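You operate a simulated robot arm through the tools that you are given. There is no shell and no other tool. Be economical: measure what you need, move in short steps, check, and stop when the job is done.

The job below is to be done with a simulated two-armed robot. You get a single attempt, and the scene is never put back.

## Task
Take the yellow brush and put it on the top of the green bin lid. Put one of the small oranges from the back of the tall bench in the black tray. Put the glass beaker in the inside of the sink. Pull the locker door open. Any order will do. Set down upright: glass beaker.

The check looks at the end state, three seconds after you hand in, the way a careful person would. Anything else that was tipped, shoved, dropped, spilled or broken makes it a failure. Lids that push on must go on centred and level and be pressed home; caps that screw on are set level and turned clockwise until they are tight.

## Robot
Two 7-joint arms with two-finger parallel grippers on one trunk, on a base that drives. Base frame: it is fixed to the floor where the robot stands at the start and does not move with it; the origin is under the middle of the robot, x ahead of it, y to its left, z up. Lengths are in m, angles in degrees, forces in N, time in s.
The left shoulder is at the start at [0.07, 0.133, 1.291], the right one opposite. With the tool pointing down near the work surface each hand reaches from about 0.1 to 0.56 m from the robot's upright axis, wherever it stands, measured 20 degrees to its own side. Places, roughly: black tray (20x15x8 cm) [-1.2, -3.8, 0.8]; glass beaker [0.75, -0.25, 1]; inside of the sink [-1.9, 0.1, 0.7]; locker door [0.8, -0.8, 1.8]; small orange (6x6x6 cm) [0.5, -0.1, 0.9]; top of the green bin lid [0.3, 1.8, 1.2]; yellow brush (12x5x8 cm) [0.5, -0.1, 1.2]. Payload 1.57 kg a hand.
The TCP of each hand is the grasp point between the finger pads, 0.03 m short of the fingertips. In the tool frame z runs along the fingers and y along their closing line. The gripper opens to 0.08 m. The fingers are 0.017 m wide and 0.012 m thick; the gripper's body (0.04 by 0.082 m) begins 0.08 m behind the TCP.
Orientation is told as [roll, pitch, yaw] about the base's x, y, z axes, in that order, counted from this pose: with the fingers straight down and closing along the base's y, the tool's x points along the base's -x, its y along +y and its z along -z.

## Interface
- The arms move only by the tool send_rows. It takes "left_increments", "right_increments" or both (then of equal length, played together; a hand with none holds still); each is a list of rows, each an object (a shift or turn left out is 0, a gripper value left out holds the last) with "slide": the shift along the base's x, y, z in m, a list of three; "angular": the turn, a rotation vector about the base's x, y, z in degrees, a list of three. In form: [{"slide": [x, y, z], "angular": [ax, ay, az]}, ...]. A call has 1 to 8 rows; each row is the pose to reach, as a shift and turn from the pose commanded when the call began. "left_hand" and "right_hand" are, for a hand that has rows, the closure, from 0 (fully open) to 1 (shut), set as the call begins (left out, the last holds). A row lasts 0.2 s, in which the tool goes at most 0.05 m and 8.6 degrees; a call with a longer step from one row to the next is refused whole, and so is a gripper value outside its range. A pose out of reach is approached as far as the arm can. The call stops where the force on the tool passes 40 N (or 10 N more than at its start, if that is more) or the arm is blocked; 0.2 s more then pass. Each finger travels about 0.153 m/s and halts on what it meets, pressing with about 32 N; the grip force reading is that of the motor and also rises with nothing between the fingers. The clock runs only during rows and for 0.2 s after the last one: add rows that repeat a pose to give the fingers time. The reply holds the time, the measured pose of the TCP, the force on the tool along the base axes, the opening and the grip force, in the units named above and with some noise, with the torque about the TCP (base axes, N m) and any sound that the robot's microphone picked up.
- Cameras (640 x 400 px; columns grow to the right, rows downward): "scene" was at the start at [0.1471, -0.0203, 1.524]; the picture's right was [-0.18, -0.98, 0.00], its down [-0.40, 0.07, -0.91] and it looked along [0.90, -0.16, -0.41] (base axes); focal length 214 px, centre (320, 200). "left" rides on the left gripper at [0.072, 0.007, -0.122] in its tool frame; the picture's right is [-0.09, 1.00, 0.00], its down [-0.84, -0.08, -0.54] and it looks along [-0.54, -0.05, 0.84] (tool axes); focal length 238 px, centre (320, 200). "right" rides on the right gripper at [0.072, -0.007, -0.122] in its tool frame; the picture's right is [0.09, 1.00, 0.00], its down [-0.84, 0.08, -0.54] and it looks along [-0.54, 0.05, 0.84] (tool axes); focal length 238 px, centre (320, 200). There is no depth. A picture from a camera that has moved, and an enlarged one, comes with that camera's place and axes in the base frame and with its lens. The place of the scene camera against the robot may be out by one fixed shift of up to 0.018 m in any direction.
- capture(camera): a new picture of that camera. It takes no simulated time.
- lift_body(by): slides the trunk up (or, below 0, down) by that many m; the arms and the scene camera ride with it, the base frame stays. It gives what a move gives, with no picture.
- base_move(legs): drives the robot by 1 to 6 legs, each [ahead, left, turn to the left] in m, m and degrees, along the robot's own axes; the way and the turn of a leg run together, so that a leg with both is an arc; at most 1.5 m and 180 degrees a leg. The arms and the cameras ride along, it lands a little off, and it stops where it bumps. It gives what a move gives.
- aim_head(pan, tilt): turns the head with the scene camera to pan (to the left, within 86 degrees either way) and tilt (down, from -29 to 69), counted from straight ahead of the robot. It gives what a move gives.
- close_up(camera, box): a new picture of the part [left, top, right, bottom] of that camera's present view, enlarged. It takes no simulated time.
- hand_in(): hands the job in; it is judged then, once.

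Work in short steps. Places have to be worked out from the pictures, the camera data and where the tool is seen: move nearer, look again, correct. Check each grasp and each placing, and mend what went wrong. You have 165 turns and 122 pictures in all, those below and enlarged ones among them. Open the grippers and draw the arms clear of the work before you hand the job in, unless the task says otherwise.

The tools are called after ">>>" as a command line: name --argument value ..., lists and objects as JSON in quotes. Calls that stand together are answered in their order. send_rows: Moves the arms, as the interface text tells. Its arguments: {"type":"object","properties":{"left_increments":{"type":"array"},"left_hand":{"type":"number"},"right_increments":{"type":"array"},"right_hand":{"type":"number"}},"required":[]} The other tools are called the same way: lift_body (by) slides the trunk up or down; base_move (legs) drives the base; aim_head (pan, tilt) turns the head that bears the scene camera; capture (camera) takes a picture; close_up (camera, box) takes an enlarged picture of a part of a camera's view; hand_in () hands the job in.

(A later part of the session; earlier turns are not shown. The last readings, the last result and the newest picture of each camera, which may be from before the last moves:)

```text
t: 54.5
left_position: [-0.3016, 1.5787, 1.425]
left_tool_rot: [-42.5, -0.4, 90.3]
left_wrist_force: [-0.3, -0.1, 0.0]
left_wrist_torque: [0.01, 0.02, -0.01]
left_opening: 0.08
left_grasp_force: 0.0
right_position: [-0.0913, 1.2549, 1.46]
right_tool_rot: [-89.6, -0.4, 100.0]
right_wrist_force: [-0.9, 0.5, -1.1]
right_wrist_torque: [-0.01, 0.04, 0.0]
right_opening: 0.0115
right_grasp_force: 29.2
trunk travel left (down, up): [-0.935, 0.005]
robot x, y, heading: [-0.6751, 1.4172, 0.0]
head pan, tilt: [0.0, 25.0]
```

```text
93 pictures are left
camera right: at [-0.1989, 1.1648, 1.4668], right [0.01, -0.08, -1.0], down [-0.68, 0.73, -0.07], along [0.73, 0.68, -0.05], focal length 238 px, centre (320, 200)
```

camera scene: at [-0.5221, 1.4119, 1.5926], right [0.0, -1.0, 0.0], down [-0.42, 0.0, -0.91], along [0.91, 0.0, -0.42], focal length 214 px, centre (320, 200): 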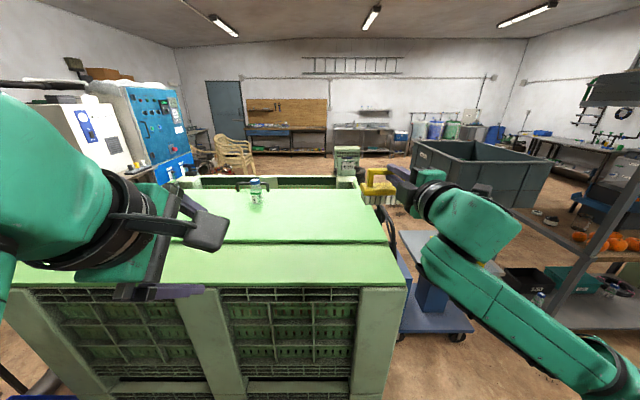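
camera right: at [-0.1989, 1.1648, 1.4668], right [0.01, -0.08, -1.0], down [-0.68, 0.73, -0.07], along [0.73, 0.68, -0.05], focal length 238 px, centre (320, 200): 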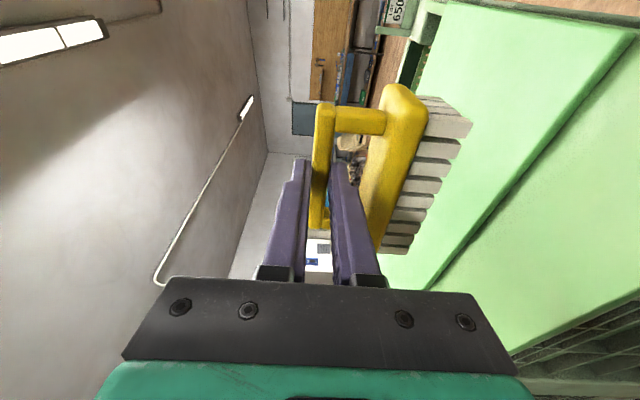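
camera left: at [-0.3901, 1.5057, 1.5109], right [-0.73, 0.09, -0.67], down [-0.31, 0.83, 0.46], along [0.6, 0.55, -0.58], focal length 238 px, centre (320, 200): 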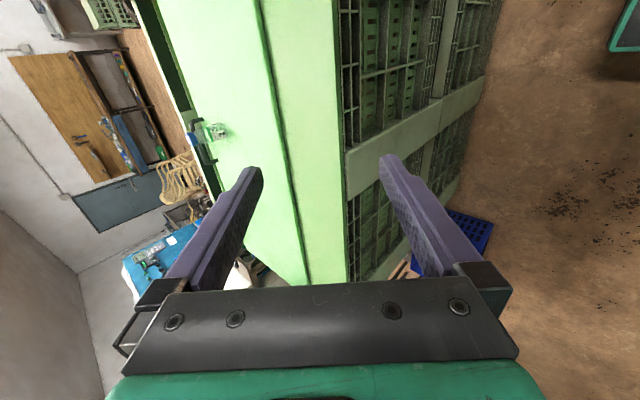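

Brush hangs level. I drive 0.24 m ahead and 0.12 m left, still well above the lid, then re-measure the lid height with the wrist camera.

>>> base_move --legs '[[0.0, 0.12, 0], [0.22, 0, 0]]'

>>> capture --camera "right"

>>> send_rows --right_increments '[{"slide": [0.01, 0, -0.045]}, {"slide": [0.02, 0, -0.09]}, {"slide": [0.03, 0, -0.13]}]'

>>> capture --camera "right"

>>> capture --camera "scene"

```text
t: 57.0
left_position: [-0.0865, 1.6996, 1.4276]
left_tool_rot: [-42.7, -0.4, 90.3]
left_wrist_force: [-0.3, 0.1, -0.4]
left_wrist_torque: [-0.01, -0.01, 0.01]
left_opening: 0.08
left_grasp_force: 0.0
right_position: [0.1253, 1.375, 1.4631]
right_tool_rot: [-89.9, -0.4, 100.0]
right_wrist_force: [-0.1, 0.2, -1.4]
right_wrist_torque: [-0.02, 0.05, 0.02]
right_opening: 0.0114
right_grasp_force: 29.4
trunk travel left (down, up): [-0.935, 0.005]
robot x, y, heading: [-0.4519, 1.537, 0.0]
head pan, tilt: [0.0, 25.0]
```

```text
92 pictures are left
camera right: at [0.0167, 1.285, 1.4692], right [0.01, -0.08, -1.0], down [-0.68, 0.73, -0.07], along [0.73, 0.68, -0.05], focal length 238 px, centre (320, 200)
```

right: 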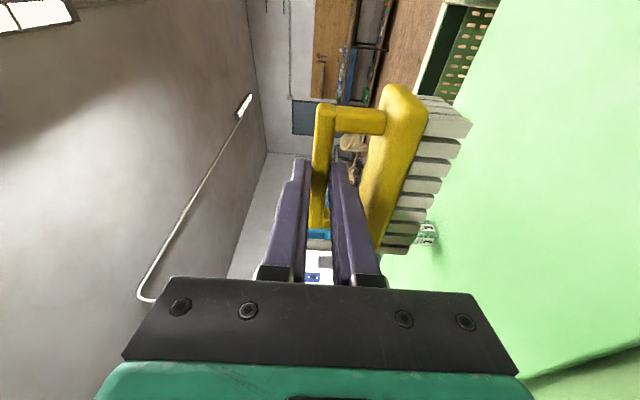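

```text
t: 57.8
left_position: [-0.0809, 1.6985, 1.4257]
left_tool_rot: [-42.6, -0.3, 90.4]
left_wrist_force: [0.4, 0.7, 0.2]
left_wrist_torque: [-0.03, 0.01, -0.01]
left_opening: 0.0801
left_grasp_force: 0.0
right_position: [0.1605, 1.3764, 1.3311]
right_tool_rot: [-89.6, -0.4, 100.2]
right_wrist_force: [0.2, 0.4, -1.2]
right_wrist_torque: [0.0, 0.02, 0.0]
right_opening: 0.0114
right_grasp_force: 28.3
trunk travel left (down, up): [-0.935, 0.005]
robot x, y, heading: [-0.4517, 1.5364, 0.1]
head pan, tilt: [0.0, 25.0]
```

```text
91 pictures are left
camera right: at [0.0525, 1.2865, 1.3381], right [0.01, -0.08, -1.0], down [-0.68, 0.73, -0.07], along [0.73, 0.68, -0.05], focal length 238 px, centre (320, 200)
```

right: 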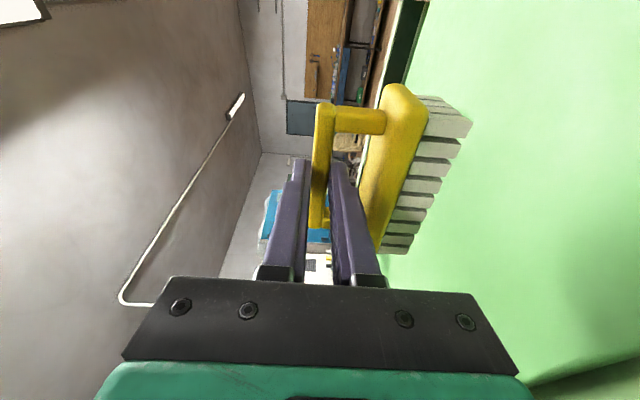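

```text
90 pictures are left
camera scene: at [-0.3007, 1.5328, 1.5927], right [0.0, -1.0, 0.0], down [-0.42, 0.0, -0.91], along [0.91, 0.0, -0.42], focal length 214 px, centre (320, 200)
```

scene: 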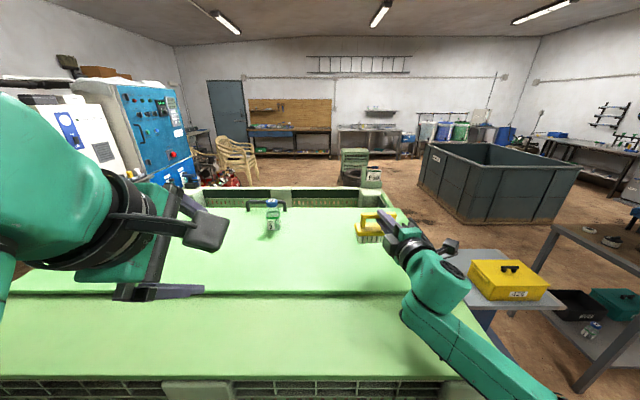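

Still above the lid. I lower in small steps watching the force.

>>> send_rows --right_increments '[{"slide": [0, 0, -0.012]}, {"slide": [0, 0, -0.024]}, {"slide": [0, 0, -0.036]}, {"slide": [0, 0, -0.045]}]'

>>> capture --camera "right"

>>> close_up --camera "scene" --box '[260, 180, 480, 320]'

```text
t: 58.8
left_position: [-0.0805, 1.6994, 1.4255]
left_tool_rot: [-42.6, -0.3, 90.4]
left_wrist_force: [0.0, -0.1, 0.1]
left_wrist_torque: [0.03, -0.01, -0.01]
left_opening: 0.0795
left_grasp_force: 0.0
right_position: [0.1595, 1.3765, 1.2853]
right_tool_rot: [-89.7, -0.3, 100.1]
right_wrist_force: [-0.5, -0.3, -1.6]
right_wrist_torque: [-0.04, 0.06, -0.02]
right_opening: 0.0114
right_grasp_force: 28.9
trunk travel left (down, up): [-0.935, 0.005]
robot x, y, heading: [-0.4473, 1.5354, 0.2]
head pan, tilt: [0.0, 25.0]
```

```text
89 pictures are left
camera right: at [0.0513, 1.2861, 1.2923], right [0.01, -0.08, -1.0], down [-0.68, 0.73, -0.07], along [0.73, 0.68, -0.05], focal length 238 px, centre (320, 200)
```

right: 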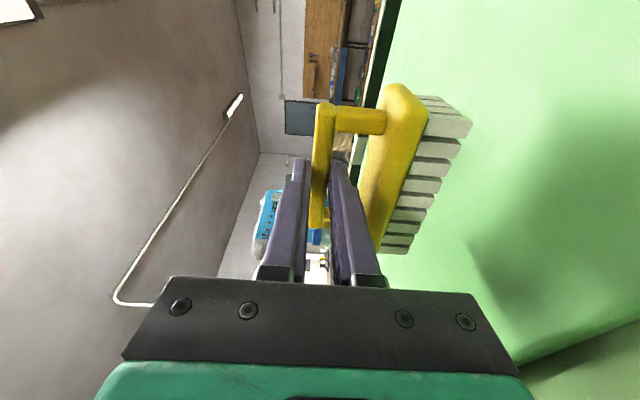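

```text
2.86 times, centred on (370, 250) of scene
camera zoom: at [-0.3018, 1.5327, 1.5927], right [0.0, -1.0, 0.0], down [-0.42, 0.0, -0.91], along [0.91, 0.0, -0.42], focal length 613 px, centre (177, 57)
```

zoom: 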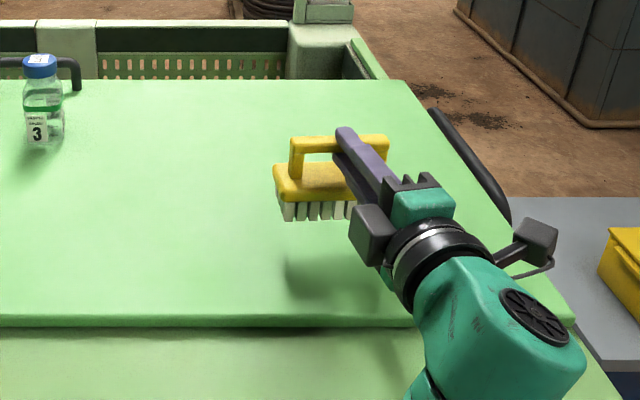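

The shadow shows a few centimetres left. Lowering further.

>>> send_rows --right_increments '[{"slide": [0, 0, -0.012]}, {"slide": [0, 0, -0.024]}, {"slide": [0, 0, -0.036]}]'

>>> close_up --camera "scene" --box '[260, 180, 480, 320]'

```text
t: 59.6
left_position: [-0.0822, 1.7001, 1.4259]
left_tool_rot: [-42.7, -0.3, 90.4]
left_wrist_force: [0.1, -0.6, -0.1]
left_wrist_torque: [0.01, 0.02, -0.02]
left_opening: 0.08
left_grasp_force: 0.0
right_position: [0.1601, 1.3772, 1.2494]
right_tool_rot: [-89.6, -0.5, 100.2]
right_wrist_force: [0.4, 0.4, -0.8]
right_wrist_torque: [0.02, 0.04, 0.01]
right_opening: 0.0113
right_grasp_force: 29.0
trunk travel left (down, up): [-0.935, 0.005]
robot x, y, heading: [-0.4494, 1.5371, 0.2]
head pan, tilt: [0.0, 25.0]
```

```text
2.86 times, centred on (370, 250) of scene
camera zoom: at [-0.3016, 1.5328, 1.5927], right [0.0, -1.0, 0.0], down [-0.42, 0.0, -0.91], along [0.91, 0.0, -0.42], focal length 613 px, centre (177, 57)
```

zoom: 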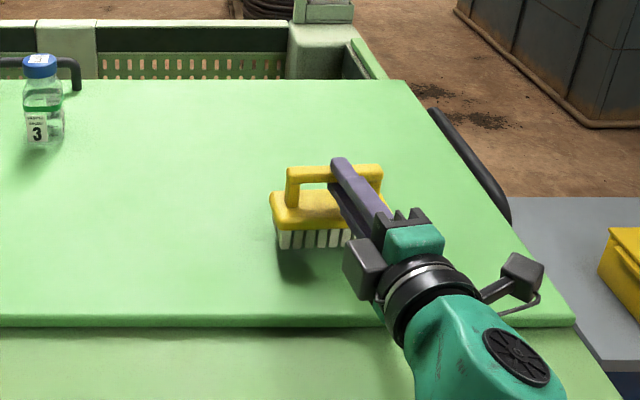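

Shadow gap suggests about 2.5–3 cm remaining. Lowering 3 cm in fine rows.

>>> send_rows --right_increments '[{"slide": [0, 0, -0.01]}, {"slide": [0, 0, -0.018]}, {"slide": [0, 0, -0.023]}, {"slide": [0, 0, -0.026]}]'

>>> close_up --camera "scene" --box '[260, 180, 480, 320]'

```text
t: 60.6
left_position: [-0.0876, 1.7019, 1.4301]
left_tool_rot: [-42.8, -0.2, 90.4]
left_wrist_force: [0.0, -0.6, 0.2]
left_wrist_torque: [0.01, 0.01, 0.01]
left_opening: 0.08
left_grasp_force: 0.0
right_position: [0.1585, 1.3747, 1.2439]
right_tool_rot: [-91.6, -0.2, 99.7]
right_wrist_force: [-0.9, 0.0, -0.4]
right_wrist_torque: [-0.05, 0.04, 0.02]
right_opening: 0.0115
right_grasp_force: 28.9
trunk travel left (down, up): [-0.935, 0.005]
robot x, y, heading: [-0.4472, 1.5372, 0.2]
head pan, tilt: [0.0, 25.0]
```

```text
2.86 times, centred on (370, 250) of scene
camera zoom: at [-0.3071, 1.5349, 1.5949], right [0.0, -1.0, 0.0], down [-0.42, 0.0, -0.91], along [0.91, 0.0, -0.42], focal length 613 px, centre (177, 57)
```

zoom: 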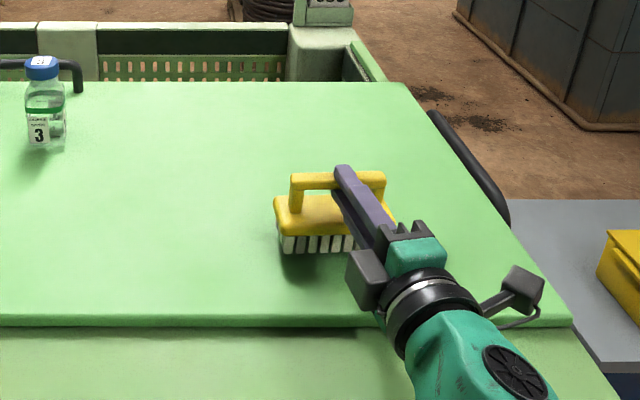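

The hand stopped at 1.244 with no tool force while the robot rocked slightly: the forearm is touching the bin's front. I raise, and tip the tool 22° downward so the forearm rides higher.

>>> send_rows --right_increments '[{"slide": [0, 0, 0.03]}, {"slide": [0, 0, 0.05]}, {"slide": [0, 0, 0.05], "angular": [-1.3, 7.2, 0]}, {"slide": [0, 0, 0.05], "angular": [-2.5, 14.5, 0]}, {"slide": [0, 0, 0.05], "angular": [-3.8, 21.7, 0]}]'

>>> aim_head --pan -20 --tilt 45

>>> capture --camera "scene"

```text
t: 61.8
left_position: [-0.0815, 1.6998, 1.4258]
left_tool_rot: [-42.6, -0.4, 90.4]
left_wrist_force: [0.1, 0.1, -0.1]
left_wrist_torque: [0.0, -0.03, 0.0]
left_opening: 0.0801
left_grasp_force: 0.0
right_position: [0.1609, 1.3772, 1.2737]
right_tool_rot: [-67.6, -0.3, 99.9]
right_wrist_force: [-0.7, 0.1, -0.9]
right_wrist_torque: [-0.01, 0.04, -0.04]
right_opening: 0.0112
right_grasp_force: 28.9
trunk travel left (down, up): [-0.935, 0.005]
robot x, y, heading: [-0.4515, 1.5332, 0.1]
head pan, tilt: [0.0, 25.0]
```

```text
t: 62.6
left_position: [-0.082, 1.6998, 1.425]
left_tool_rot: [-42.6, -0.3, 90.4]
left_wrist_force: [-0.2, -0.5, 0.7]
left_wrist_torque: [-0.05, -0.01, -0.02]
left_opening: 0.08
left_grasp_force: 0.0
right_position: [0.1599, 1.3761, 1.2745]
right_tool_rot: [-67.7, -0.5, 99.9]
right_wrist_force: [-0.4, -0.9, -1.1]
right_wrist_torque: [-0.03, -0.02, -0.01]
right_opening: 0.0112
right_grasp_force: 29.5
trunk travel left (down, up): [-0.935, 0.005]
robot x, y, heading: [-0.4502, 1.5388, 0.2]
head pan, tilt: [-20.0, 45.0]
```

```text
85 pictures are left
camera scene: at [-0.3174, 1.5051, 1.5622], right [-0.34, -0.94, 0.0], down [-0.66, 0.24, -0.71], along [0.67, -0.24, -0.71], focal length 214 px, centre (320, 200)
```

scene: 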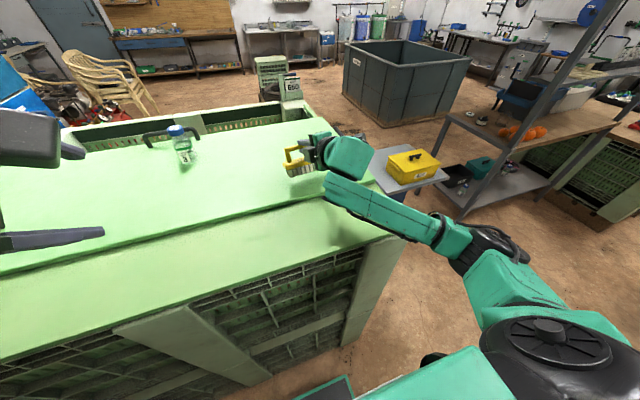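

Now the forearm clears more. I lower in small rows.

>>> send_rows --right_increments '[{"slide": [0, 0, -0.012]}, {"slide": [0, 0, -0.024]}, {"slide": [0, 0, -0.034]}, {"slide": [0, 0, -0.04]}]'

>>> close_up --camera "scene" --box '[230, 90, 450, 230]'

```text
t: 63.6
left_position: [-0.0886, 1.6981, 1.4293]
left_tool_rot: [-42.9, -0.2, 90.4]
left_wrist_force: [0.3, 0.4, 0.5]
left_wrist_torque: [0.0, 0.01, 0.0]
left_opening: 0.0798
left_grasp_force: 0.0
right_position: [0.1545, 1.3746, 1.2449]
right_tool_rot: [-69.2, -0.2, 99.9]
right_wrist_force: [5.8, -5.9, 37.9]
right_wrist_torque: [0.66, -1.22, -0.13]
right_opening: 0.012
right_grasp_force: 29.2
trunk travel left (down, up): [-0.935, 0.005]
robot x, y, heading: [-0.4513, 1.5369, -0.0]
head pan, tilt: [-20.0, 45.0]
```

```text
2.86 times, centred on (340, 160) of scene
camera zoom: at [-0.3258, 1.5043, 1.5636], right [-0.34, -0.94, 0.0], down [-0.66, 0.24, -0.71], along [0.67, -0.24, -0.7], focal length 613 px, centre (263, 314)
```

zoom: 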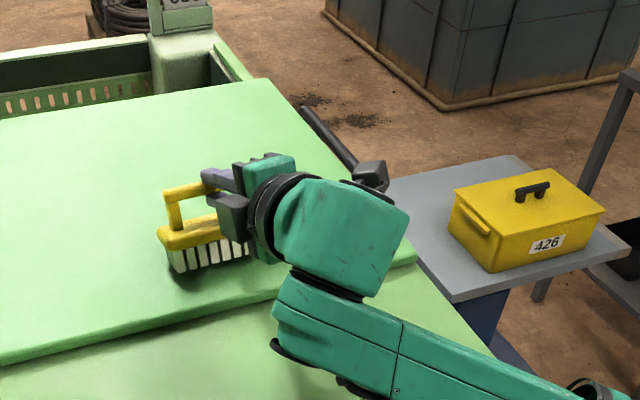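

Tool force of 38 N: the brush is on the lid (TCP ≈1.245). I ease up a centimetre and open slightly.

>>> send_rows --right_increments '[{"slide": [0, 0, 0.008]}, {"slide": [0, 0, 0.01]}]'

>>> send_rows --right_increments '[{"slide": [0, 0, 0]}, {"slide": [0, 0, 0]}]' --right_hand 0.65

>>> capture --camera "right"

```text
t: 64.2
left_position: [-0.0857, 1.6989, 1.4273]
left_tool_rot: [-42.7, -0.3, 90.4]
left_wrist_force: [0.9, -0.1, -0.7]
left_wrist_torque: [0.03, 0.0, 0.03]
left_opening: 0.08
left_grasp_force: 0.0
right_position: [0.1568, 1.3762, 1.2474]
right_tool_rot: [-68.1, -0.4, 99.7]
right_wrist_force: [4.4, -4.1, 21.8]
right_wrist_torque: [0.57, -0.75, -0.24]
right_opening: 0.0119
right_grasp_force: 28.9
trunk travel left (down, up): [-0.935, 0.005]
robot x, y, heading: [-0.4508, 1.534, -0.0]
head pan, tilt: [-20.0, 45.0]
```

```text
t: 64.8
left_position: [-0.0815, 1.6996, 1.4264]
left_tool_rot: [-42.6, -0.3, 90.4]
left_wrist_force: [-1.1, -0.7, -0.2]
left_wrist_torque: [0.03, 0.0, 0.01]
left_opening: 0.0803
left_grasp_force: 0.1
right_position: [0.1604, 1.3783, 1.2411]
right_tool_rot: [-67.4, -0.5, 99.9]
right_wrist_force: [-0.7, 0.6, -0.7]
right_wrist_torque: [0.01, -0.03, 0.02]
right_opening: 0.0289
right_grasp_force: 0.5
trunk travel left (down, up): [-0.935, 0.005]
robot x, y, heading: [-0.4479, 1.5365, 0.4]
head pan, tilt: [-20.0, 45.0]
```

```text
83 pictures are left
camera right: at [0.0635, 1.2884, 1.2934], right [-0.36, -0.15, -0.92], down [-0.67, 0.73, 0.14], along [0.65, 0.67, -0.36], focal length 238 px, centre (320, 200)
```

right: 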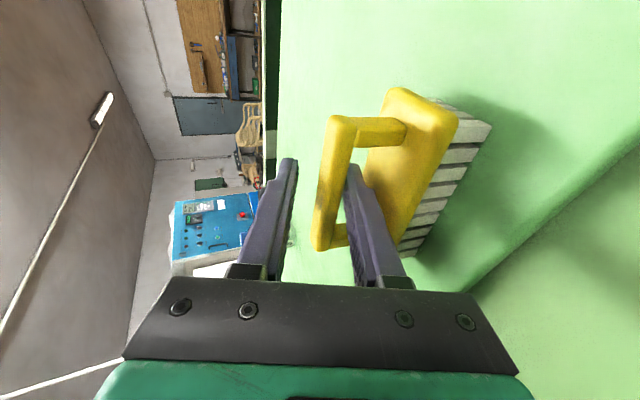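

Released; the lower finger is inside the handle. I pull straight back along the tool axis.

>>> send_rows --right_increments '[{"slide": [-0.018, -0.003, 0.007]}, {"slide": [-0.037, -0.006, 0.015]}, {"slide": [-0.073, -0.013, 0.03]}, {"slide": [-0.1, -0.018, 0.06]}]'

>>> capture --camera "scene"

```text
t: 65.8
left_position: [-0.0842, 1.7003, 1.4252]
left_tool_rot: [-42.7, -0.2, 90.4]
left_wrist_force: [-0.2, 0.0, -0.1]
left_wrist_torque: [0.0, -0.02, 0.0]
left_opening: 0.0799
left_grasp_force: 0.1
right_position: [0.0584, 1.3613, 1.3069]
right_tool_rot: [-67.8, -0.6, 100.0]
right_wrist_force: [-0.4, 0.3, 0.4]
right_wrist_torque: [-0.02, -0.03, 0.0]
right_opening: 0.0286
right_grasp_force: 0.2
trunk travel left (down, up): [-0.935, 0.005]
robot x, y, heading: [-0.451, 1.5369, 0.1]
head pan, tilt: [-20.0, 45.0]
```

```text
82 pictures are left
camera scene: at [-0.3196, 1.5046, 1.5623], right [-0.34, -0.94, 0.0], down [-0.66, 0.24, -0.71], along [0.67, -0.24, -0.71], focal length 214 px, centre (320, 200)
```

scene: 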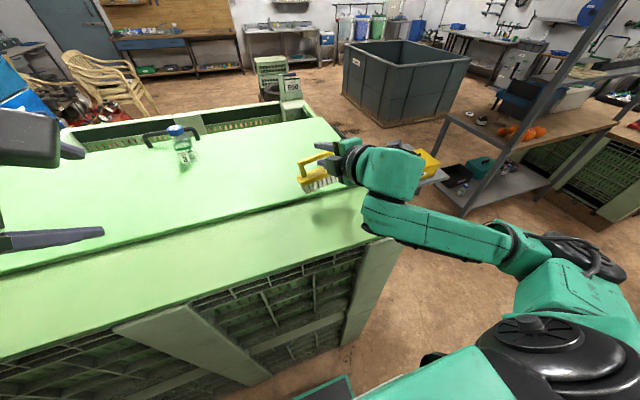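

The brush may have come along with the finger; I look closely.

>>> close_up --camera "scene" --box '[260, 120, 400, 220]'

>>> capture --camera "right"

```text
4.00 times, centred on (330, 170) of scene
camera zoom: at [-0.3196, 1.5046, 1.5623], right [-0.34, -0.94, 0.0], down [-0.66, 0.24, -0.71], along [0.67, -0.24, -0.71], focal length 858 px, centre (280, 320)
```

zoom: 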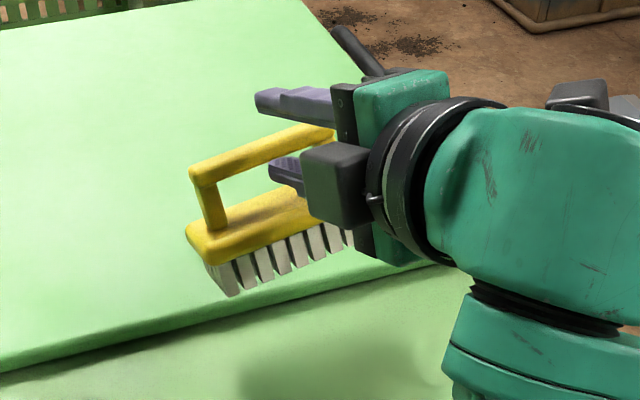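

```text
80 pictures are left
camera right: at [-0.0384, 1.2719, 1.3588], right [-0.36, -0.15, -0.92], down [-0.67, 0.73, 0.14], along [0.65, 0.67, -0.36], focal length 238 px, centre (320, 200)
```

right: 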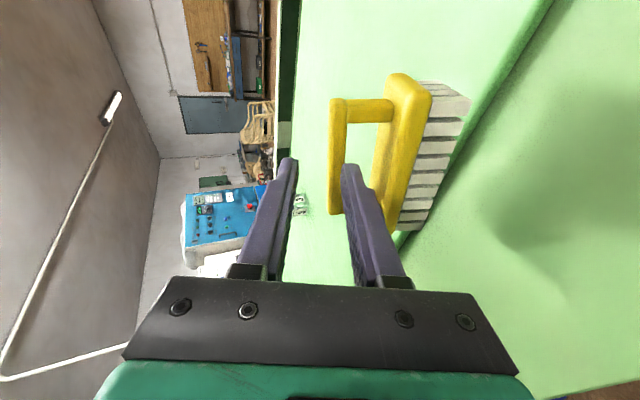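

The brush hooked onto the lower finger and was lifted. I close at once to secure it again.

>>> send_rows --right_increments '[{"slide": [0, 0, 0]}, {"slide": [0, 0, 0]}, {"slide": [0, 0, 0]}]' --right_hand 1

>>> send_rows --right_increments '[{"slide": [0.0, 0, 0.02]}, {"slide": [0.04, 0.005, 0.03]}, {"slide": [0.08, 0.01, 0.03]}, {"slide": [0.115, 0.015, 0.02]}, {"slide": [0.115, 0.015, 0.0]}, {"slide": [0.115, 0.015, -0.02]}]'

>>> capture --camera "right"

```text
t: 66.6
left_position: [-0.0818, 1.6994, 1.4258]
left_tool_rot: [-42.6, -0.3, 90.5]
left_wrist_force: [0.1, 0.5, -0.2]
left_wrist_torque: [0.0, 0.03, 0.01]
left_opening: 0.0799
left_grasp_force: 0.0
right_position: [0.0601, 1.3616, 1.3064]
right_tool_rot: [-67.7, -0.4, 100.0]
right_wrist_force: [-0.5, 0.6, -0.4]
right_wrist_torque: [-0.01, -0.01, -0.02]
right_opening: 0.0
right_grasp_force: 21.7
trunk travel left (down, up): [-0.935, 0.005]
robot x, y, heading: [-0.4499, 1.5364, 0.3]
head pan, tilt: [-20.0, 45.0]
```

```text
t: 68.0
left_position: [-0.0823, 1.6991, 1.426]
left_tool_rot: [-42.7, -0.2, 90.4]
left_wrist_force: [-0.5, 0.5, 0.1]
left_wrist_torque: [0.01, 0.01, 0.02]
left_opening: 0.08
left_grasp_force: 0.1
right_position: [0.1755, 1.3747, 1.2838]
right_tool_rot: [-67.8, -0.3, 99.8]
right_wrist_force: [0.6, -0.5, 0.6]
right_wrist_torque: [0.03, -0.02, 0.02]
right_opening: 0.0002
right_grasp_force: 21.6
trunk travel left (down, up): [-0.935, 0.005]
robot x, y, heading: [-0.4517, 1.5348, -0.0]
head pan, tilt: [-20.0, 45.0]
```

```text
79 pictures are left
camera right: at [0.079, 1.286, 1.3359], right [-0.36, -0.15, -0.92], down [-0.67, 0.73, 0.14], along [0.65, 0.67, -0.36], focal length 238 px, centre (320, 200)
```

right: 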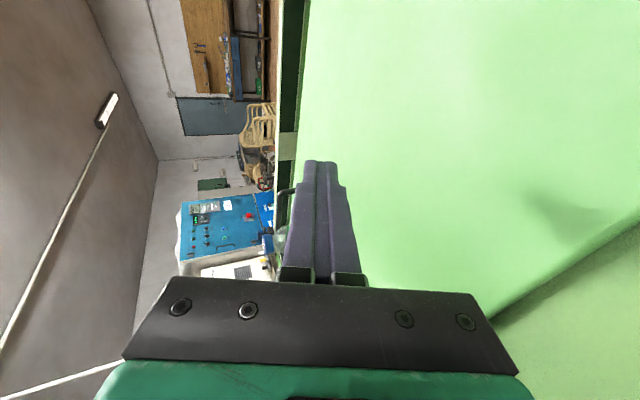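

The fingers shut on nothing: the brush isn't in the hand. I look where it is.

>>> capture --camera "scene"

```text
78 pictures are left
camera scene: at [-0.3176, 1.5044, 1.5622], right [-0.34, -0.94, 0.0], down [-0.66, 0.24, -0.71], along [0.66, -0.24, -0.71], focal length 214 px, centre (320, 200)
```

scene: 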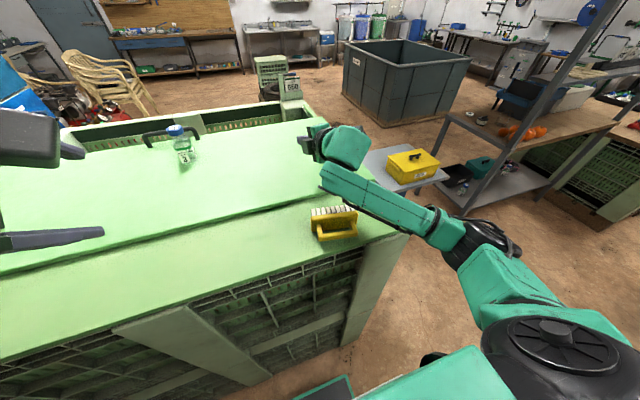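

The brush slipped off onto the front strip of the bin, lying on its side with the handle toward me, near (-0.03,1.36). I raise the hand and turn the tool straight down above it to look.

>>> send_rows --right_increments '[{"slide": [-0.01, 0, 0.045], "angular": [-1.47, 8.37, 0]}, {"slide": [-0.03, 0, 0.085], "angular": [-2.95, 16.75, 0]}, {"slide": [-0.055, 0, 0.11], "angular": [-4.4, 25.1, 0]}, {"slide": [-0.08, 0, 0.12], "angular": [-5.9, 33.5, 0]}, {"slide": [-0.11, 0, 0.12], "angular": [-7.4, 41.9, 0]}, {"slide": [-0.14, 0, 0.12], "angular": [-8.8, 50.2, 0]}, {"slide": [-0.17, 0, 0.12], "angular": [-10.3, 58.6, 0]}, {"slide": [-0.19, 0, 0.12], "angular": [-11.8, 67, 0]}]' --right_hand 0.5

>>> capture --camera "right"

>>> close_up --camera "scene" --box '[280, 180, 400, 260]'

```text
t: 69.8
left_position: [-0.0818, 1.7011, 1.4267]
left_tool_rot: [-42.6, -0.3, 90.4]
left_wrist_force: [-0.7, 0.1, 0.0]
left_wrist_torque: [0.0, 0.02, 0.04]
left_opening: 0.0796
left_grasp_force: 0.1
right_position: [-0.0162, 1.3754, 1.4071]
right_tool_rot: [0.4, -0.1, 99.5]
right_wrist_force: [0.3, -0.5, 0.1]
right_wrist_torque: [0.0, 0.03, 0.02]
right_opening: 0.0401
right_grasp_force: 0.0
trunk travel left (down, up): [-0.935, 0.005]
robot x, y, heading: [-0.452, 1.5406, 0.1]
head pan, tilt: [-20.0, 45.0]
```

```text
77 pictures are left
camera right: at [0.0024, 1.3061, 1.5275], right [-0.97, -0.25, 0.01], down [-0.21, 0.81, 0.54], along [-0.14, 0.52, -0.84], focal length 238 px, centre (320, 200)
```

right: 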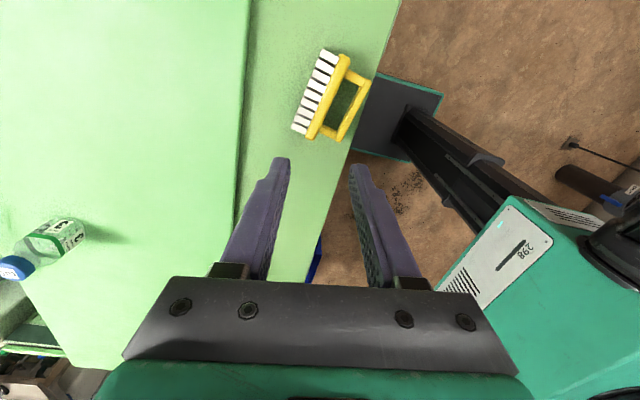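

```text
5.00 times, centred on (340, 220) of scene
camera zoom: at [-0.3178, 1.5062, 1.5622], right [-0.34, -0.94, 0.0], down [-0.66, 0.24, -0.71], along [0.66, -0.24, -0.71], focal length 1072 px, centre (220, 100)
```

zoom: 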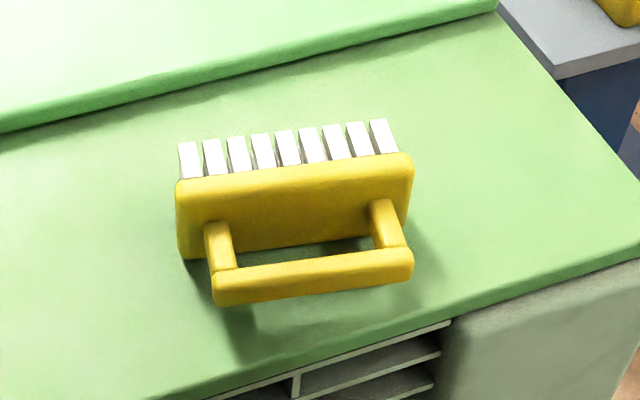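

Bar centre about (-0.067,1.368), z≈1.175, nearly along y. I plan: grip the bar from above, lift, swing the hand half a turn, then lay it bristles down. I move over it, down to z≈1.24 and check.

>>> send_rows --right_increments '[{"slide": [-0.025, -0.004, -0.03], "angular": [0, 0, -6.5]}, {"slide": [-0.051, -0.007, -0.07], "angular": [0, 0, -13]}, {"slide": [-0.051, -0.007, -0.12], "angular": [0, 0, -13]}, {"slide": [-0.051, -0.007, -0.16], "angular": [0, 0, -13]}]' --right_hand 0.6

>>> capture --camera "right"

>>> close_up --camera "scene" --box '[260, 160, 420, 260]'

```text
t: 70.8
left_position: [-0.0807, 1.6995, 1.4258]
left_tool_rot: [-42.5, -0.4, 90.4]
left_wrist_force: [-0.2, -0.4, -0.7]
left_wrist_torque: [0.01, 0.05, -0.02]
left_opening: 0.0798
left_grasp_force: 0.0
right_position: [-0.0657, 1.3654, 1.2448]
right_tool_rot: [0.3, -0.1, 86.5]
right_wrist_force: [0.0, 0.9, 0.1]
right_wrist_torque: [0.0, 0.02, 0.01]
right_opening: 0.0318
right_grasp_force: 0.0
trunk travel left (down, up): [-0.935, 0.005]
robot x, y, heading: [-0.4481, 1.5375, -0.0]
head pan, tilt: [-20.0, 45.0]
```

```text
75 pictures are left
camera right: at [-0.0639, 1.2941, 1.3667], right [-1.0, -0.03, 0.01], down [-0.02, 0.84, 0.54], along [-0.02, 0.54, -0.84], focal length 238 px, centre (320, 200)
```

right: 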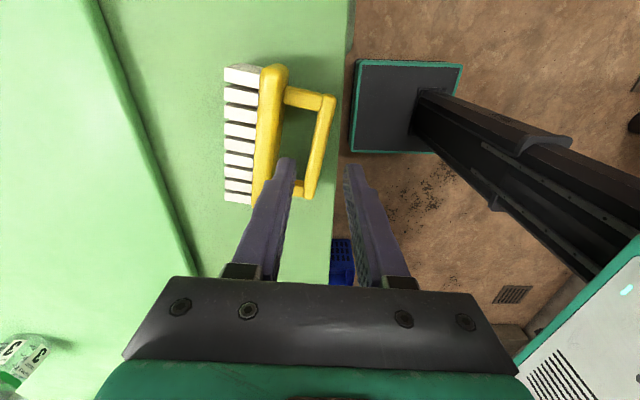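

```text
4.00 times, centred on (340, 210) of scene
camera zoom: at [-0.3161, 1.5047, 1.5621], right [-0.34, -0.94, 0.0], down [-0.67, 0.24, -0.71], along [0.66, -0.24, -0.71], focal length 858 px, centre (240, 160)
```

zoom: 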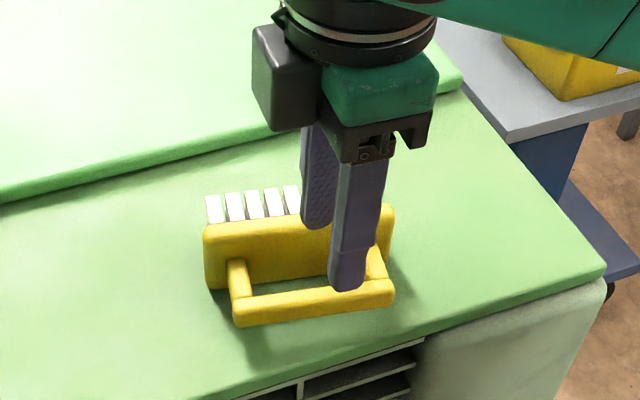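

Bar lies at x≈-0.067 beneath the fingers. I turn 4° more, lower to TCP z 1.19 and close.

>>> send_rows --right_increments '[{"slide": [-0.001, 0.002, -0.02], "angular": [0, 0, -4]}, {"slide": [-0.001, 0.002, -0.04], "angular": [0, 0, -4]}, {"slide": [-0.001, 0.002, -0.055], "angular": [0, 0, -4]}, {"slide": [-0.001, 0.002, -0.055], "angular": [0, 0, -4]}]'

>>> capture --camera "right"

```text
t: 71.8
left_position: [-0.0823, 1.7, 1.4253]
left_tool_rot: [-42.6, -0.4, 90.4]
left_wrist_force: [-0.4, -0.2, -0.2]
left_wrist_torque: [0.01, 0.0, -0.01]
left_opening: 0.0801
left_grasp_force: 0.0
right_position: [-0.0694, 1.3674, 1.1898]
right_tool_rot: [0.3, -0.1, 82.5]
right_wrist_force: [-0.2, 0.3, -0.1]
right_wrist_torque: [0.0, -0.01, 0.01]
right_opening: 0.0322
right_grasp_force: 0.1
trunk travel left (down, up): [-0.935, 0.005]
robot x, y, heading: [-0.4506, 1.5356, 0.3]
head pan, tilt: [-20.0, 45.0]
```

```text
73 pictures are left
camera right: at [-0.0715, 1.2973, 1.3116], right [-1.0, 0.04, 0.01], down [0.03, 0.84, 0.54], along [0.02, 0.54, -0.84], focal length 238 px, centre (320, 200)
```

right: 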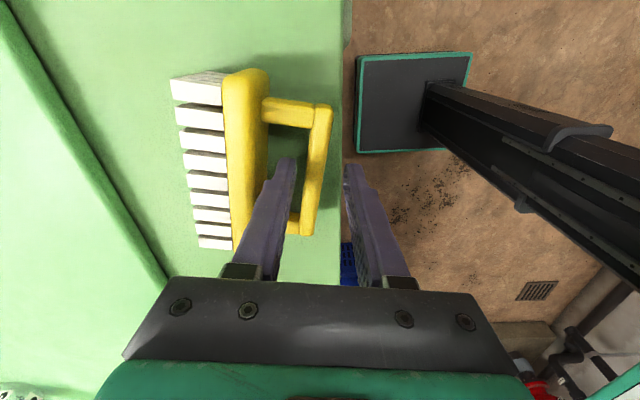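

The bar is between the fingers. Close and lift.

>>> send_rows --right_increments '[{"slide": [0, 0, 0]}, {"slide": [0, 0, 0]}, {"slide": [0, 0, 0]}]' --right_hand 1

>>> send_rows --right_increments '[{"slide": [0, 0, 0.03]}, {"slide": [0, 0, 0.07]}, {"slide": [0, 0, 0.12]}, {"slide": [0, 0, 0.16]}]'

>>> capture --camera "right"

```text
t: 72.6
left_position: [-0.0812, 1.6987, 1.427]
left_tool_rot: [-42.6, -0.3, 90.4]
left_wrist_force: [-0.2, -1.7, -0.4]
left_wrist_torque: [0.01, 0.0, -0.01]
left_opening: 0.0798
left_grasp_force: 0.0
right_position: [-0.0682, 1.3675, 1.1904]
right_tool_rot: [0.3, -0.1, 82.5]
right_wrist_force: [-1.0, -0.2, 0.9]
right_wrist_torque: [-0.03, -0.09, -0.02]
right_opening: 0.0114
right_grasp_force: 29.3
trunk travel left (down, up): [-0.935, 0.005]
robot x, y, heading: [-0.4536, 1.5367, 0.3]
head pan, tilt: [-20.0, 45.0]
```

```text
t: 73.6
left_position: [-0.0826, 1.6998, 1.426]
left_tool_rot: [-42.7, -0.3, 90.4]
left_wrist_force: [0.2, -1.3, -0.1]
left_wrist_torque: [0.0, -0.01, -0.01]
left_opening: 0.0802
left_grasp_force: 0.0
right_position: [-0.0687, 1.3692, 1.3525]
right_tool_rot: [0.4, -0.1, 82.5]
right_wrist_force: [-0.2, 0.2, -1.3]
right_wrist_torque: [-0.02, 0.05, 0.0]
right_opening: 0.0112
right_grasp_force: 28.5
trunk travel left (down, up): [-0.935, 0.005]
robot x, y, heading: [-0.4486, 1.5328, 0.3]
head pan, tilt: [-20.0, 45.0]
```

```text
72 pictures are left
camera right: at [-0.0709, 1.2986, 1.4733], right [-1.0, 0.04, 0.01], down [0.03, 0.84, 0.54], along [0.02, 0.54, -0.84], focal length 238 px, centre (320, 200)
```

right: 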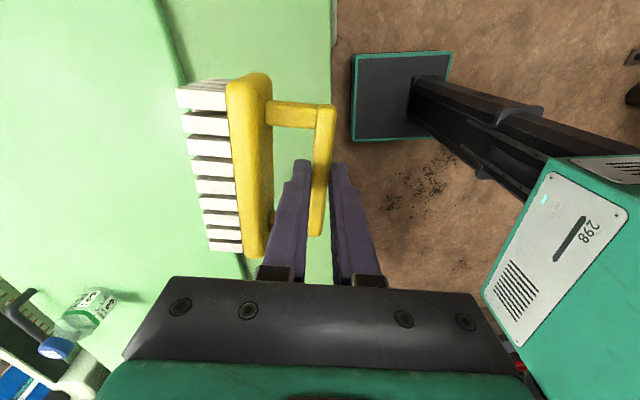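

Held with bristles pointing ahead. Now I turn the wrist half a turn (through the home yaw).

>>> send_rows --right_increments '[{"angular": [0, 0, -8.5]}, {"angular": [0, 0, -17]}, {"angular": [0, 0, -25.5]}, {"angular": [0, 0, -34]}, {"angular": [0, 0, -42.5]}, {"angular": [0, 0, -51]}, {"angular": [0, 0, -59.5]}, {"angular": [0, 0, -68]}]'

>>> send_rows --right_increments '[{"angular": [0, 0, -8.5]}, {"angular": [0, 0, -17]}, {"angular": [0, 0, -25.5]}, {"angular": [0, 0, -34]}, {"angular": [0, 0, -42.5]}, {"angular": [0, 0, -51]}, {"angular": [0, 0, -59.5]}, {"angular": [0, 0, -68]}]'

>>> send_rows --right_increments '[{"angular": [0, 0, -8.5]}, {"angular": [0, 0, -17]}, {"angular": [0, 0, -25.5]}, {"angular": [0, 0, -34]}, {"angular": [0, 0, -40]}]'

```text
t: 75.4
left_position: [-0.0815, 1.7001, 1.4261]
left_tool_rot: [-42.6, -0.3, 90.3]
left_wrist_force: [0.1, 0.7, 0.3]
left_wrist_torque: [0.02, 0.03, -0.02]
left_opening: 0.0799
left_grasp_force: 0.0
right_position: [-0.0672, 1.3694, 1.3481]
right_tool_rot: [0.3, -0.1, 14.5]
right_wrist_force: [0.3, -0.7, -1.4]
right_wrist_torque: [0.04, 0.01, -0.01]
right_opening: 0.0115
right_grasp_force: 29.0
trunk travel left (down, up): [-0.935, 0.005]
robot x, y, heading: [-0.4503, 1.5365, 0.1]
head pan, tilt: [-20.0, 45.0]
```

```text
t: 77.2
left_position: [-0.0827, 1.6991, 1.4259]
left_tool_rot: [-42.5, -0.3, 90.4]
left_wrist_force: [0.7, -0.5, 0.5]
left_wrist_torque: [0.03, 0.02, 0.0]
left_opening: 0.08
left_grasp_force: 0.0
right_position: [-0.0676, 1.3697, 1.3487]
right_tool_rot: [0.4, -0.1, -53.6]
right_wrist_force: [-1.1, 0.5, -0.7]
right_wrist_torque: [0.08, -0.05, -0.03]
right_opening: 0.0111
right_grasp_force: 28.9
trunk travel left (down, up): [-0.935, 0.005]
robot x, y, heading: [-0.4508, 1.5378, 0.0]
head pan, tilt: [-20.0, 45.0]
```

```text
t: 78.4
left_position: [-0.0827, 1.6996, 1.4256]
left_tool_rot: [-42.6, -0.4, 90.3]
left_wrist_force: [-0.2, -0.4, -0.4]
left_wrist_torque: [-0.04, -0.01, 0.0]
left_opening: 0.08
left_grasp_force: 0.0
right_position: [-0.067, 1.3676, 1.3484]
right_tool_rot: [0.3, -0.2, -93.6]
right_wrist_force: [-0.1, 0.6, -1.1]
right_wrist_torque: [-0.02, -0.05, -0.01]
right_opening: 0.0112
right_grasp_force: 29.4
trunk travel left (down, up): [-0.935, 0.005]
robot x, y, heading: [-0.4484, 1.5357, 0.1]
head pan, tilt: [-20.0, 45.0]
```

The half turn worked. Now I pitch the tool up 68° while moving forward over the lid board.

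>>> send_rows --right_increments '[{"slide": [0.02, 0, 0.01], "angular": [0, -8.5, 0]}, {"slide": [0.05, 0, 0.02], "angular": [0, -17, 0]}, {"slide": [0.08, 0, 0.02], "angular": [0, -25.5, 0]}, {"slide": [0.11, 0, 0.02], "angular": [0, -34, 0]}, {"slide": [0.14, 0, 0.02], "angular": [0, -42.5, 0]}, {"slide": [0.17, 0, 0.02], "angular": [0, -51, 0]}, {"slide": [0.2, 0, 0.01], "angular": [0, -59.5, 0]}, {"slide": [0.235, 0, -0.02], "angular": [0, -67, 0]}]'

>>> capture --camera "right"

>>> close_up --camera "scene" --box '[230, 90, 450, 230]'

```text
t: 80.2
left_position: [-0.0803, 1.6988, 1.4249]
left_tool_rot: [-42.5, -0.2, 90.4]
left_wrist_force: [0.2, -0.1, -0.9]
left_wrist_torque: [0.0, 0.04, -0.01]
left_opening: 0.0801
left_grasp_force: 0.0
right_position: [0.17, 1.3685, 1.3285]
right_tool_rot: [67.2, 3.0, -91.3]
right_wrist_force: [0.8, 0.7, -1.3]
right_wrist_torque: [0.0, 0.02, -0.02]
right_opening: 0.0114
right_grasp_force: 28.8
trunk travel left (down, up): [-0.935, 0.005]
robot x, y, heading: [-0.4524, 1.5391, -0.2]
head pan, tilt: [-20.0, 45.0]
```

```text
71 pictures are left
camera right: at [0.0565, 1.4426, 1.3736], right [0.39, 0.03, 0.92], down [-0.49, -0.84, 0.23], along [0.78, -0.54, -0.31], focal length 238 px, centre (320, 200)
```

right: 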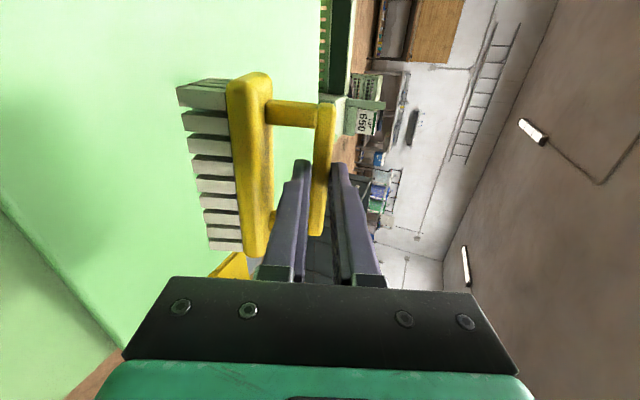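

```text
2.86 times, centred on (340, 160) of scene
camera zoom: at [-0.3149, 1.505, 1.562], right [-0.34, -0.94, 0.0], down [-0.67, 0.24, -0.71], along [0.66, -0.24, -0.71], focal length 613 px, centre (263, 314)
```

zoom: 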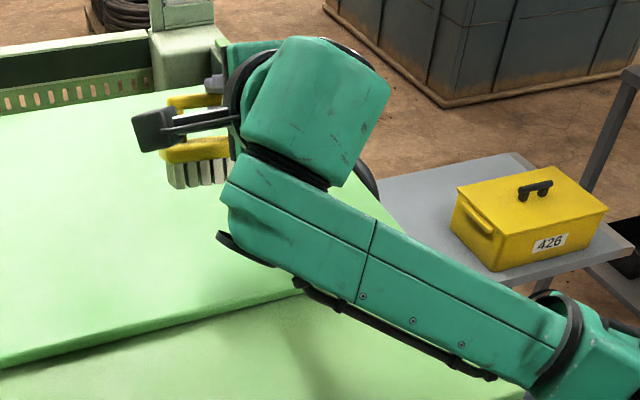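

Bristles now point down. I move 3 cm further in and lower, first 7 cm, then finely.

>>> send_rows --right_increments '[{"slide": [0.015, 0, -0.02]}, {"slide": [0.03, 0, -0.04]}, {"slide": [0.03, 0, -0.06]}, {"slide": [0.03, 0, -0.07]}]'

>>> send_rows --right_increments '[{"slide": [0, 0, -0.006]}, {"slide": [0, 0, -0.012]}, {"slide": [0, 0, -0.018]}]'

>>> capture --camera "right"

```text
t: 81.2
left_position: [-0.0826, 1.6989, 1.4269]
left_tool_rot: [-42.6, -0.3, 90.5]
left_wrist_force: [-1.0, -0.3, -0.3]
left_wrist_torque: [-0.03, 0.0, -0.01]
left_opening: 0.0803
left_grasp_force: 0.1
right_position: [0.1978, 1.3685, 1.2589]
right_tool_rot: [67.3, 3.1, -91.5]
right_wrist_force: [0.5, -1.1, -2.2]
right_wrist_torque: [-0.01, -0.01, -0.03]
right_opening: 0.0114
right_grasp_force: 28.9
trunk travel left (down, up): [-0.935, 0.005]
robot x, y, heading: [-0.4533, 1.5384, 0.0]
head pan, tilt: [-20.0, 45.0]
```

```text
t: 82.0
left_position: [-0.0846, 1.7026, 1.4257]
left_tool_rot: [-42.8, -0.2, 90.4]
left_wrist_force: [0.5, -0.1, 0.9]
left_wrist_torque: [0.04, -0.04, -0.03]
left_opening: 0.0802
left_grasp_force: 0.1
right_position: [0.1957, 1.3708, 1.2459]
right_tool_rot: [67.9, 3.0, -91.3]
right_wrist_force: [2.0, 2.2, 13.6]
right_wrist_torque: [-0.64, -0.44, 0.11]
right_opening: 0.0115
right_grasp_force: 28.7
trunk travel left (down, up): [-0.935, 0.005]
robot x, y, heading: [-0.453, 1.5397, 0.1]
head pan, tilt: [-20.0, 45.0]
```

```text
69 pictures are left
camera right: at [0.0816, 1.4454, 1.2898], right [0.38, 0.04, 0.93], down [-0.49, -0.84, 0.23], along [0.79, -0.54, -0.3], focal length 238 px, centre (320, 200)
```

right: 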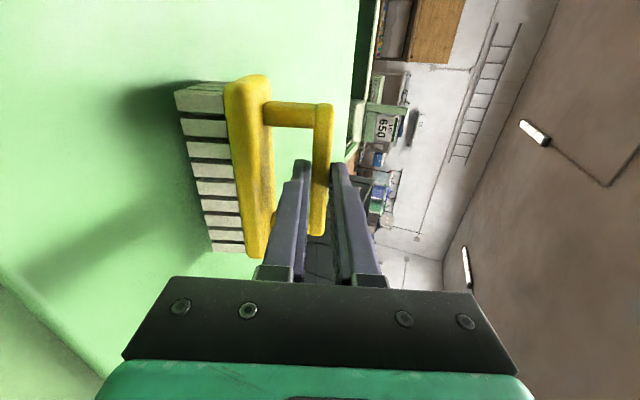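

13.6 N: it rests on the lid. I open to about 3.4 cm and check that both fingers stand clear of the bar before withdrawing.

>>> send_rows --right_increments '[{"slide": [0, 0, 0]}, {"slide": [0, 0, 0]}]' --right_hand 0.58

>>> capture --camera "right"

```text
t: 82.6
left_position: [-0.0827, 1.7, 1.4269]
left_tool_rot: [-42.6, -0.3, 90.5]
left_wrist_force: [-0.5, -0.5, 1.2]
left_wrist_torque: [-0.02, 0.0, 0.02]
left_opening: 0.08
left_grasp_force: 0.2
right_position: [0.1967, 1.3686, 1.2404]
right_tool_rot: [67.2, 3.0, -91.4]
right_wrist_force: [0.3, -0.4, -2.0]
right_wrist_torque: [0.01, -0.02, 0.0]
right_opening: 0.0343
right_grasp_force: 0.8
trunk travel left (down, up): [-0.935, 0.005]
robot x, y, heading: [-0.4488, 1.5297, 0.0]
head pan, tilt: [-20.0, 45.0]
```

```text
68 pictures are left
camera right: at [0.0837, 1.4434, 1.2858], right [0.39, 0.03, 0.92], down [-0.49, -0.84, 0.24], along [0.78, -0.54, -0.31], focal length 238 px, centre (320, 200)
```

right: 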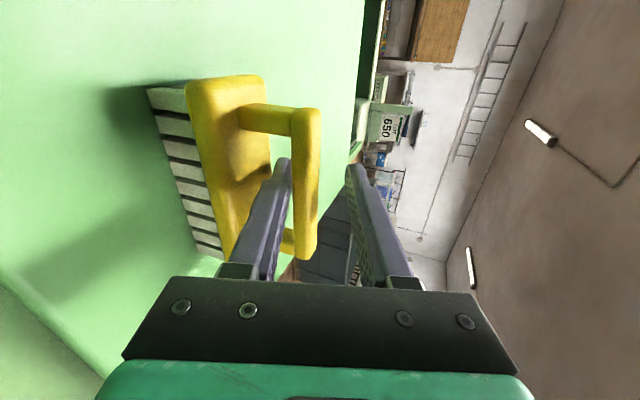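

The bar settled onto the lower finger. I lower the hand 8 mm so the brush stands free.

>>> send_rows --right_increments '[{"slide": [0, 0, -0.004]}, {"slide": [0, 0, -0.008]}]'

>>> capture --camera "right"

```text
t: 83.2
left_position: [-0.0832, 1.6992, 1.4263]
left_tool_rot: [-42.6, -0.3, 90.3]
left_wrist_force: [0.4, -0.2, 0.1]
left_wrist_torque: [0.0, -0.02, -0.01]
left_opening: 0.0798
left_grasp_force: 0.0
right_position: [0.197, 1.3689, 1.2342]
right_tool_rot: [67.5, 3.0, -91.5]
right_wrist_force: [0.9, -0.5, 5.7]
right_wrist_torque: [-0.06, -0.12, 0.04]
right_opening: 0.0295
right_grasp_force: 0.2
trunk travel left (down, up): [-0.935, 0.005]
robot x, y, heading: [-0.4488, 1.5346, 0.2]
head pan, tilt: [-20.0, 45.0]
```

```text
67 pictures are left
camera right: at [0.0834, 1.4431, 1.2795], right [0.38, 0.03, 0.92], down [-0.49, -0.84, 0.23], along [0.78, -0.54, -0.3], focal length 238 px, centre (320, 200)
```

right: 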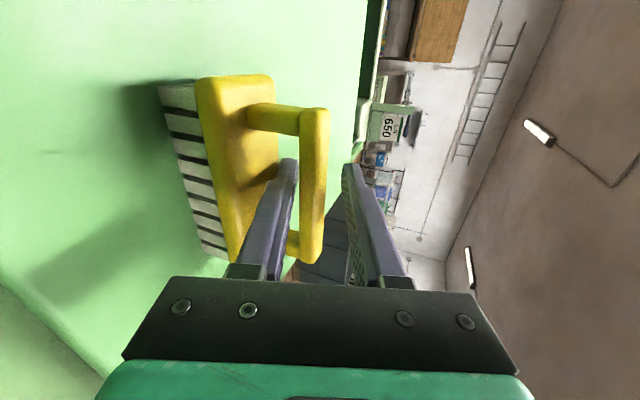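

The fingertip now rests on the block, bar free. I rise 4 mm and withdraw 5.5 cm at a slightly shallower slope than the fingers.

>>> send_rows --right_increments '[{"slide": [0, 0, 0.0045]}, {"slide": [-0.012, 0, 0.008]}, {"slide": [-0.025, 0, 0.0115]}, {"slide": [-0.04, 0, 0.0155]}, {"slide": [-0.055, 0, 0.019]}]'

>>> capture --camera "right"

```text
t: 84.4
left_position: [-0.0831, 1.7012, 1.4263]
left_tool_rot: [-42.6, -0.3, 90.5]
left_wrist_force: [0.4, 0.4, -0.1]
left_wrist_torque: [-0.02, -0.02, 0.01]
left_opening: 0.0798
left_grasp_force: 0.1
right_position: [0.1418, 1.3694, 1.2541]
right_tool_rot: [67.3, 3.2, -91.4]
right_wrist_force: [-0.4, 0.2, 0.6]
right_wrist_torque: [-0.01, 0.0, 0.03]
right_opening: 0.0338
right_grasp_force: 0.1
trunk travel left (down, up): [-0.935, 0.005]
robot x, y, heading: [-0.45, 1.5354, 0.1]
head pan, tilt: [-20.0, 45.0]
```

```text
66 pictures are left
camera right: at [0.0288, 1.4438, 1.2978], right [0.39, 0.03, 0.92], down [-0.49, -0.84, 0.24], along [0.78, -0.54, -0.31], focal length 238 px, centre (320, 200)
```

right: 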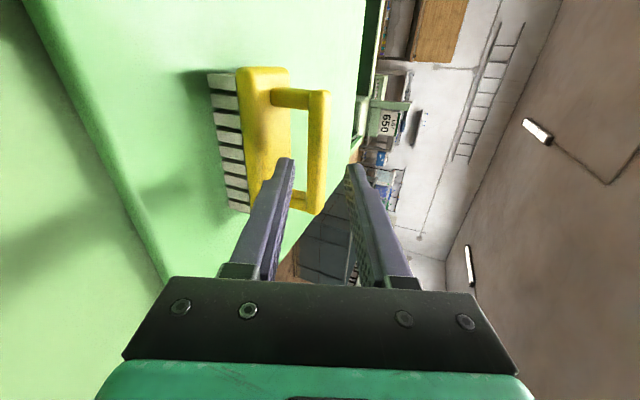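

The brush stays behind standing on the lid. I keep withdrawing and then look.

>>> send_rows --right_increments '[{"slide": [-0.02, 0, 0.006]}, {"slide": [-0.04, 0, 0.012]}, {"slide": [-0.07, 0, 0.03]}, {"slide": [-0.09, 0, 0.07]}, {"slide": [-0.1, 0, 0.11]}]'

>>> close_up --camera "scene" --box '[200, 90, 420, 230]'

```text
t: 85.7
left_position: [-0.0814, 1.7006, 1.4253]
left_tool_rot: [-42.6, -0.3, 90.3]
left_wrist_force: [0.9, -0.2, -0.1]
left_wrist_torque: [-0.03, -0.03, -0.02]
left_opening: 0.08
left_grasp_force: 0.0
right_position: [0.0416, 1.3372, 1.3597]
right_tool_rot: [68.0, -4.4, -95.6]
right_wrist_force: [0.0, 0.0, 0.1]
right_wrist_torque: [0.05, 0.0, -0.04]
right_opening: 0.0337
right_grasp_force: 0.1
trunk travel left (down, up): [-0.935, 0.005]
robot x, y, heading: [-0.4482, 1.5356, -0.3]
head pan, tilt: [-20.0, 45.0]
stopped in row 5 (right hand): the arm was blocked; the commanded pose is now the measured one
```

```text
2.86 times, centred on (310, 160) of scene
camera zoom: at [-0.317, 1.506, 1.5621], right [-0.34, -0.94, 0.0], down [-0.67, 0.24, -0.71], along [0.66, -0.24, -0.71], focal length 613 px, centre (349, 314)
```

zoom: 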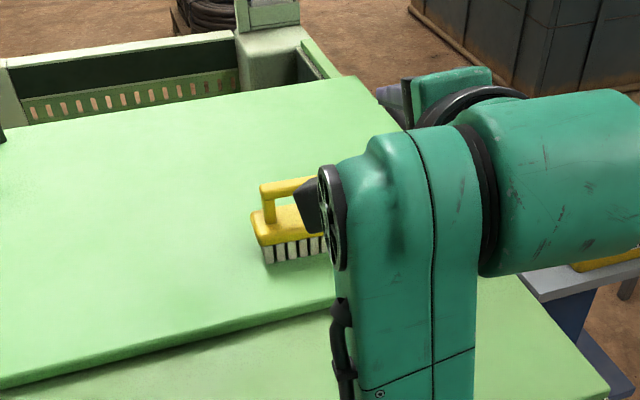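

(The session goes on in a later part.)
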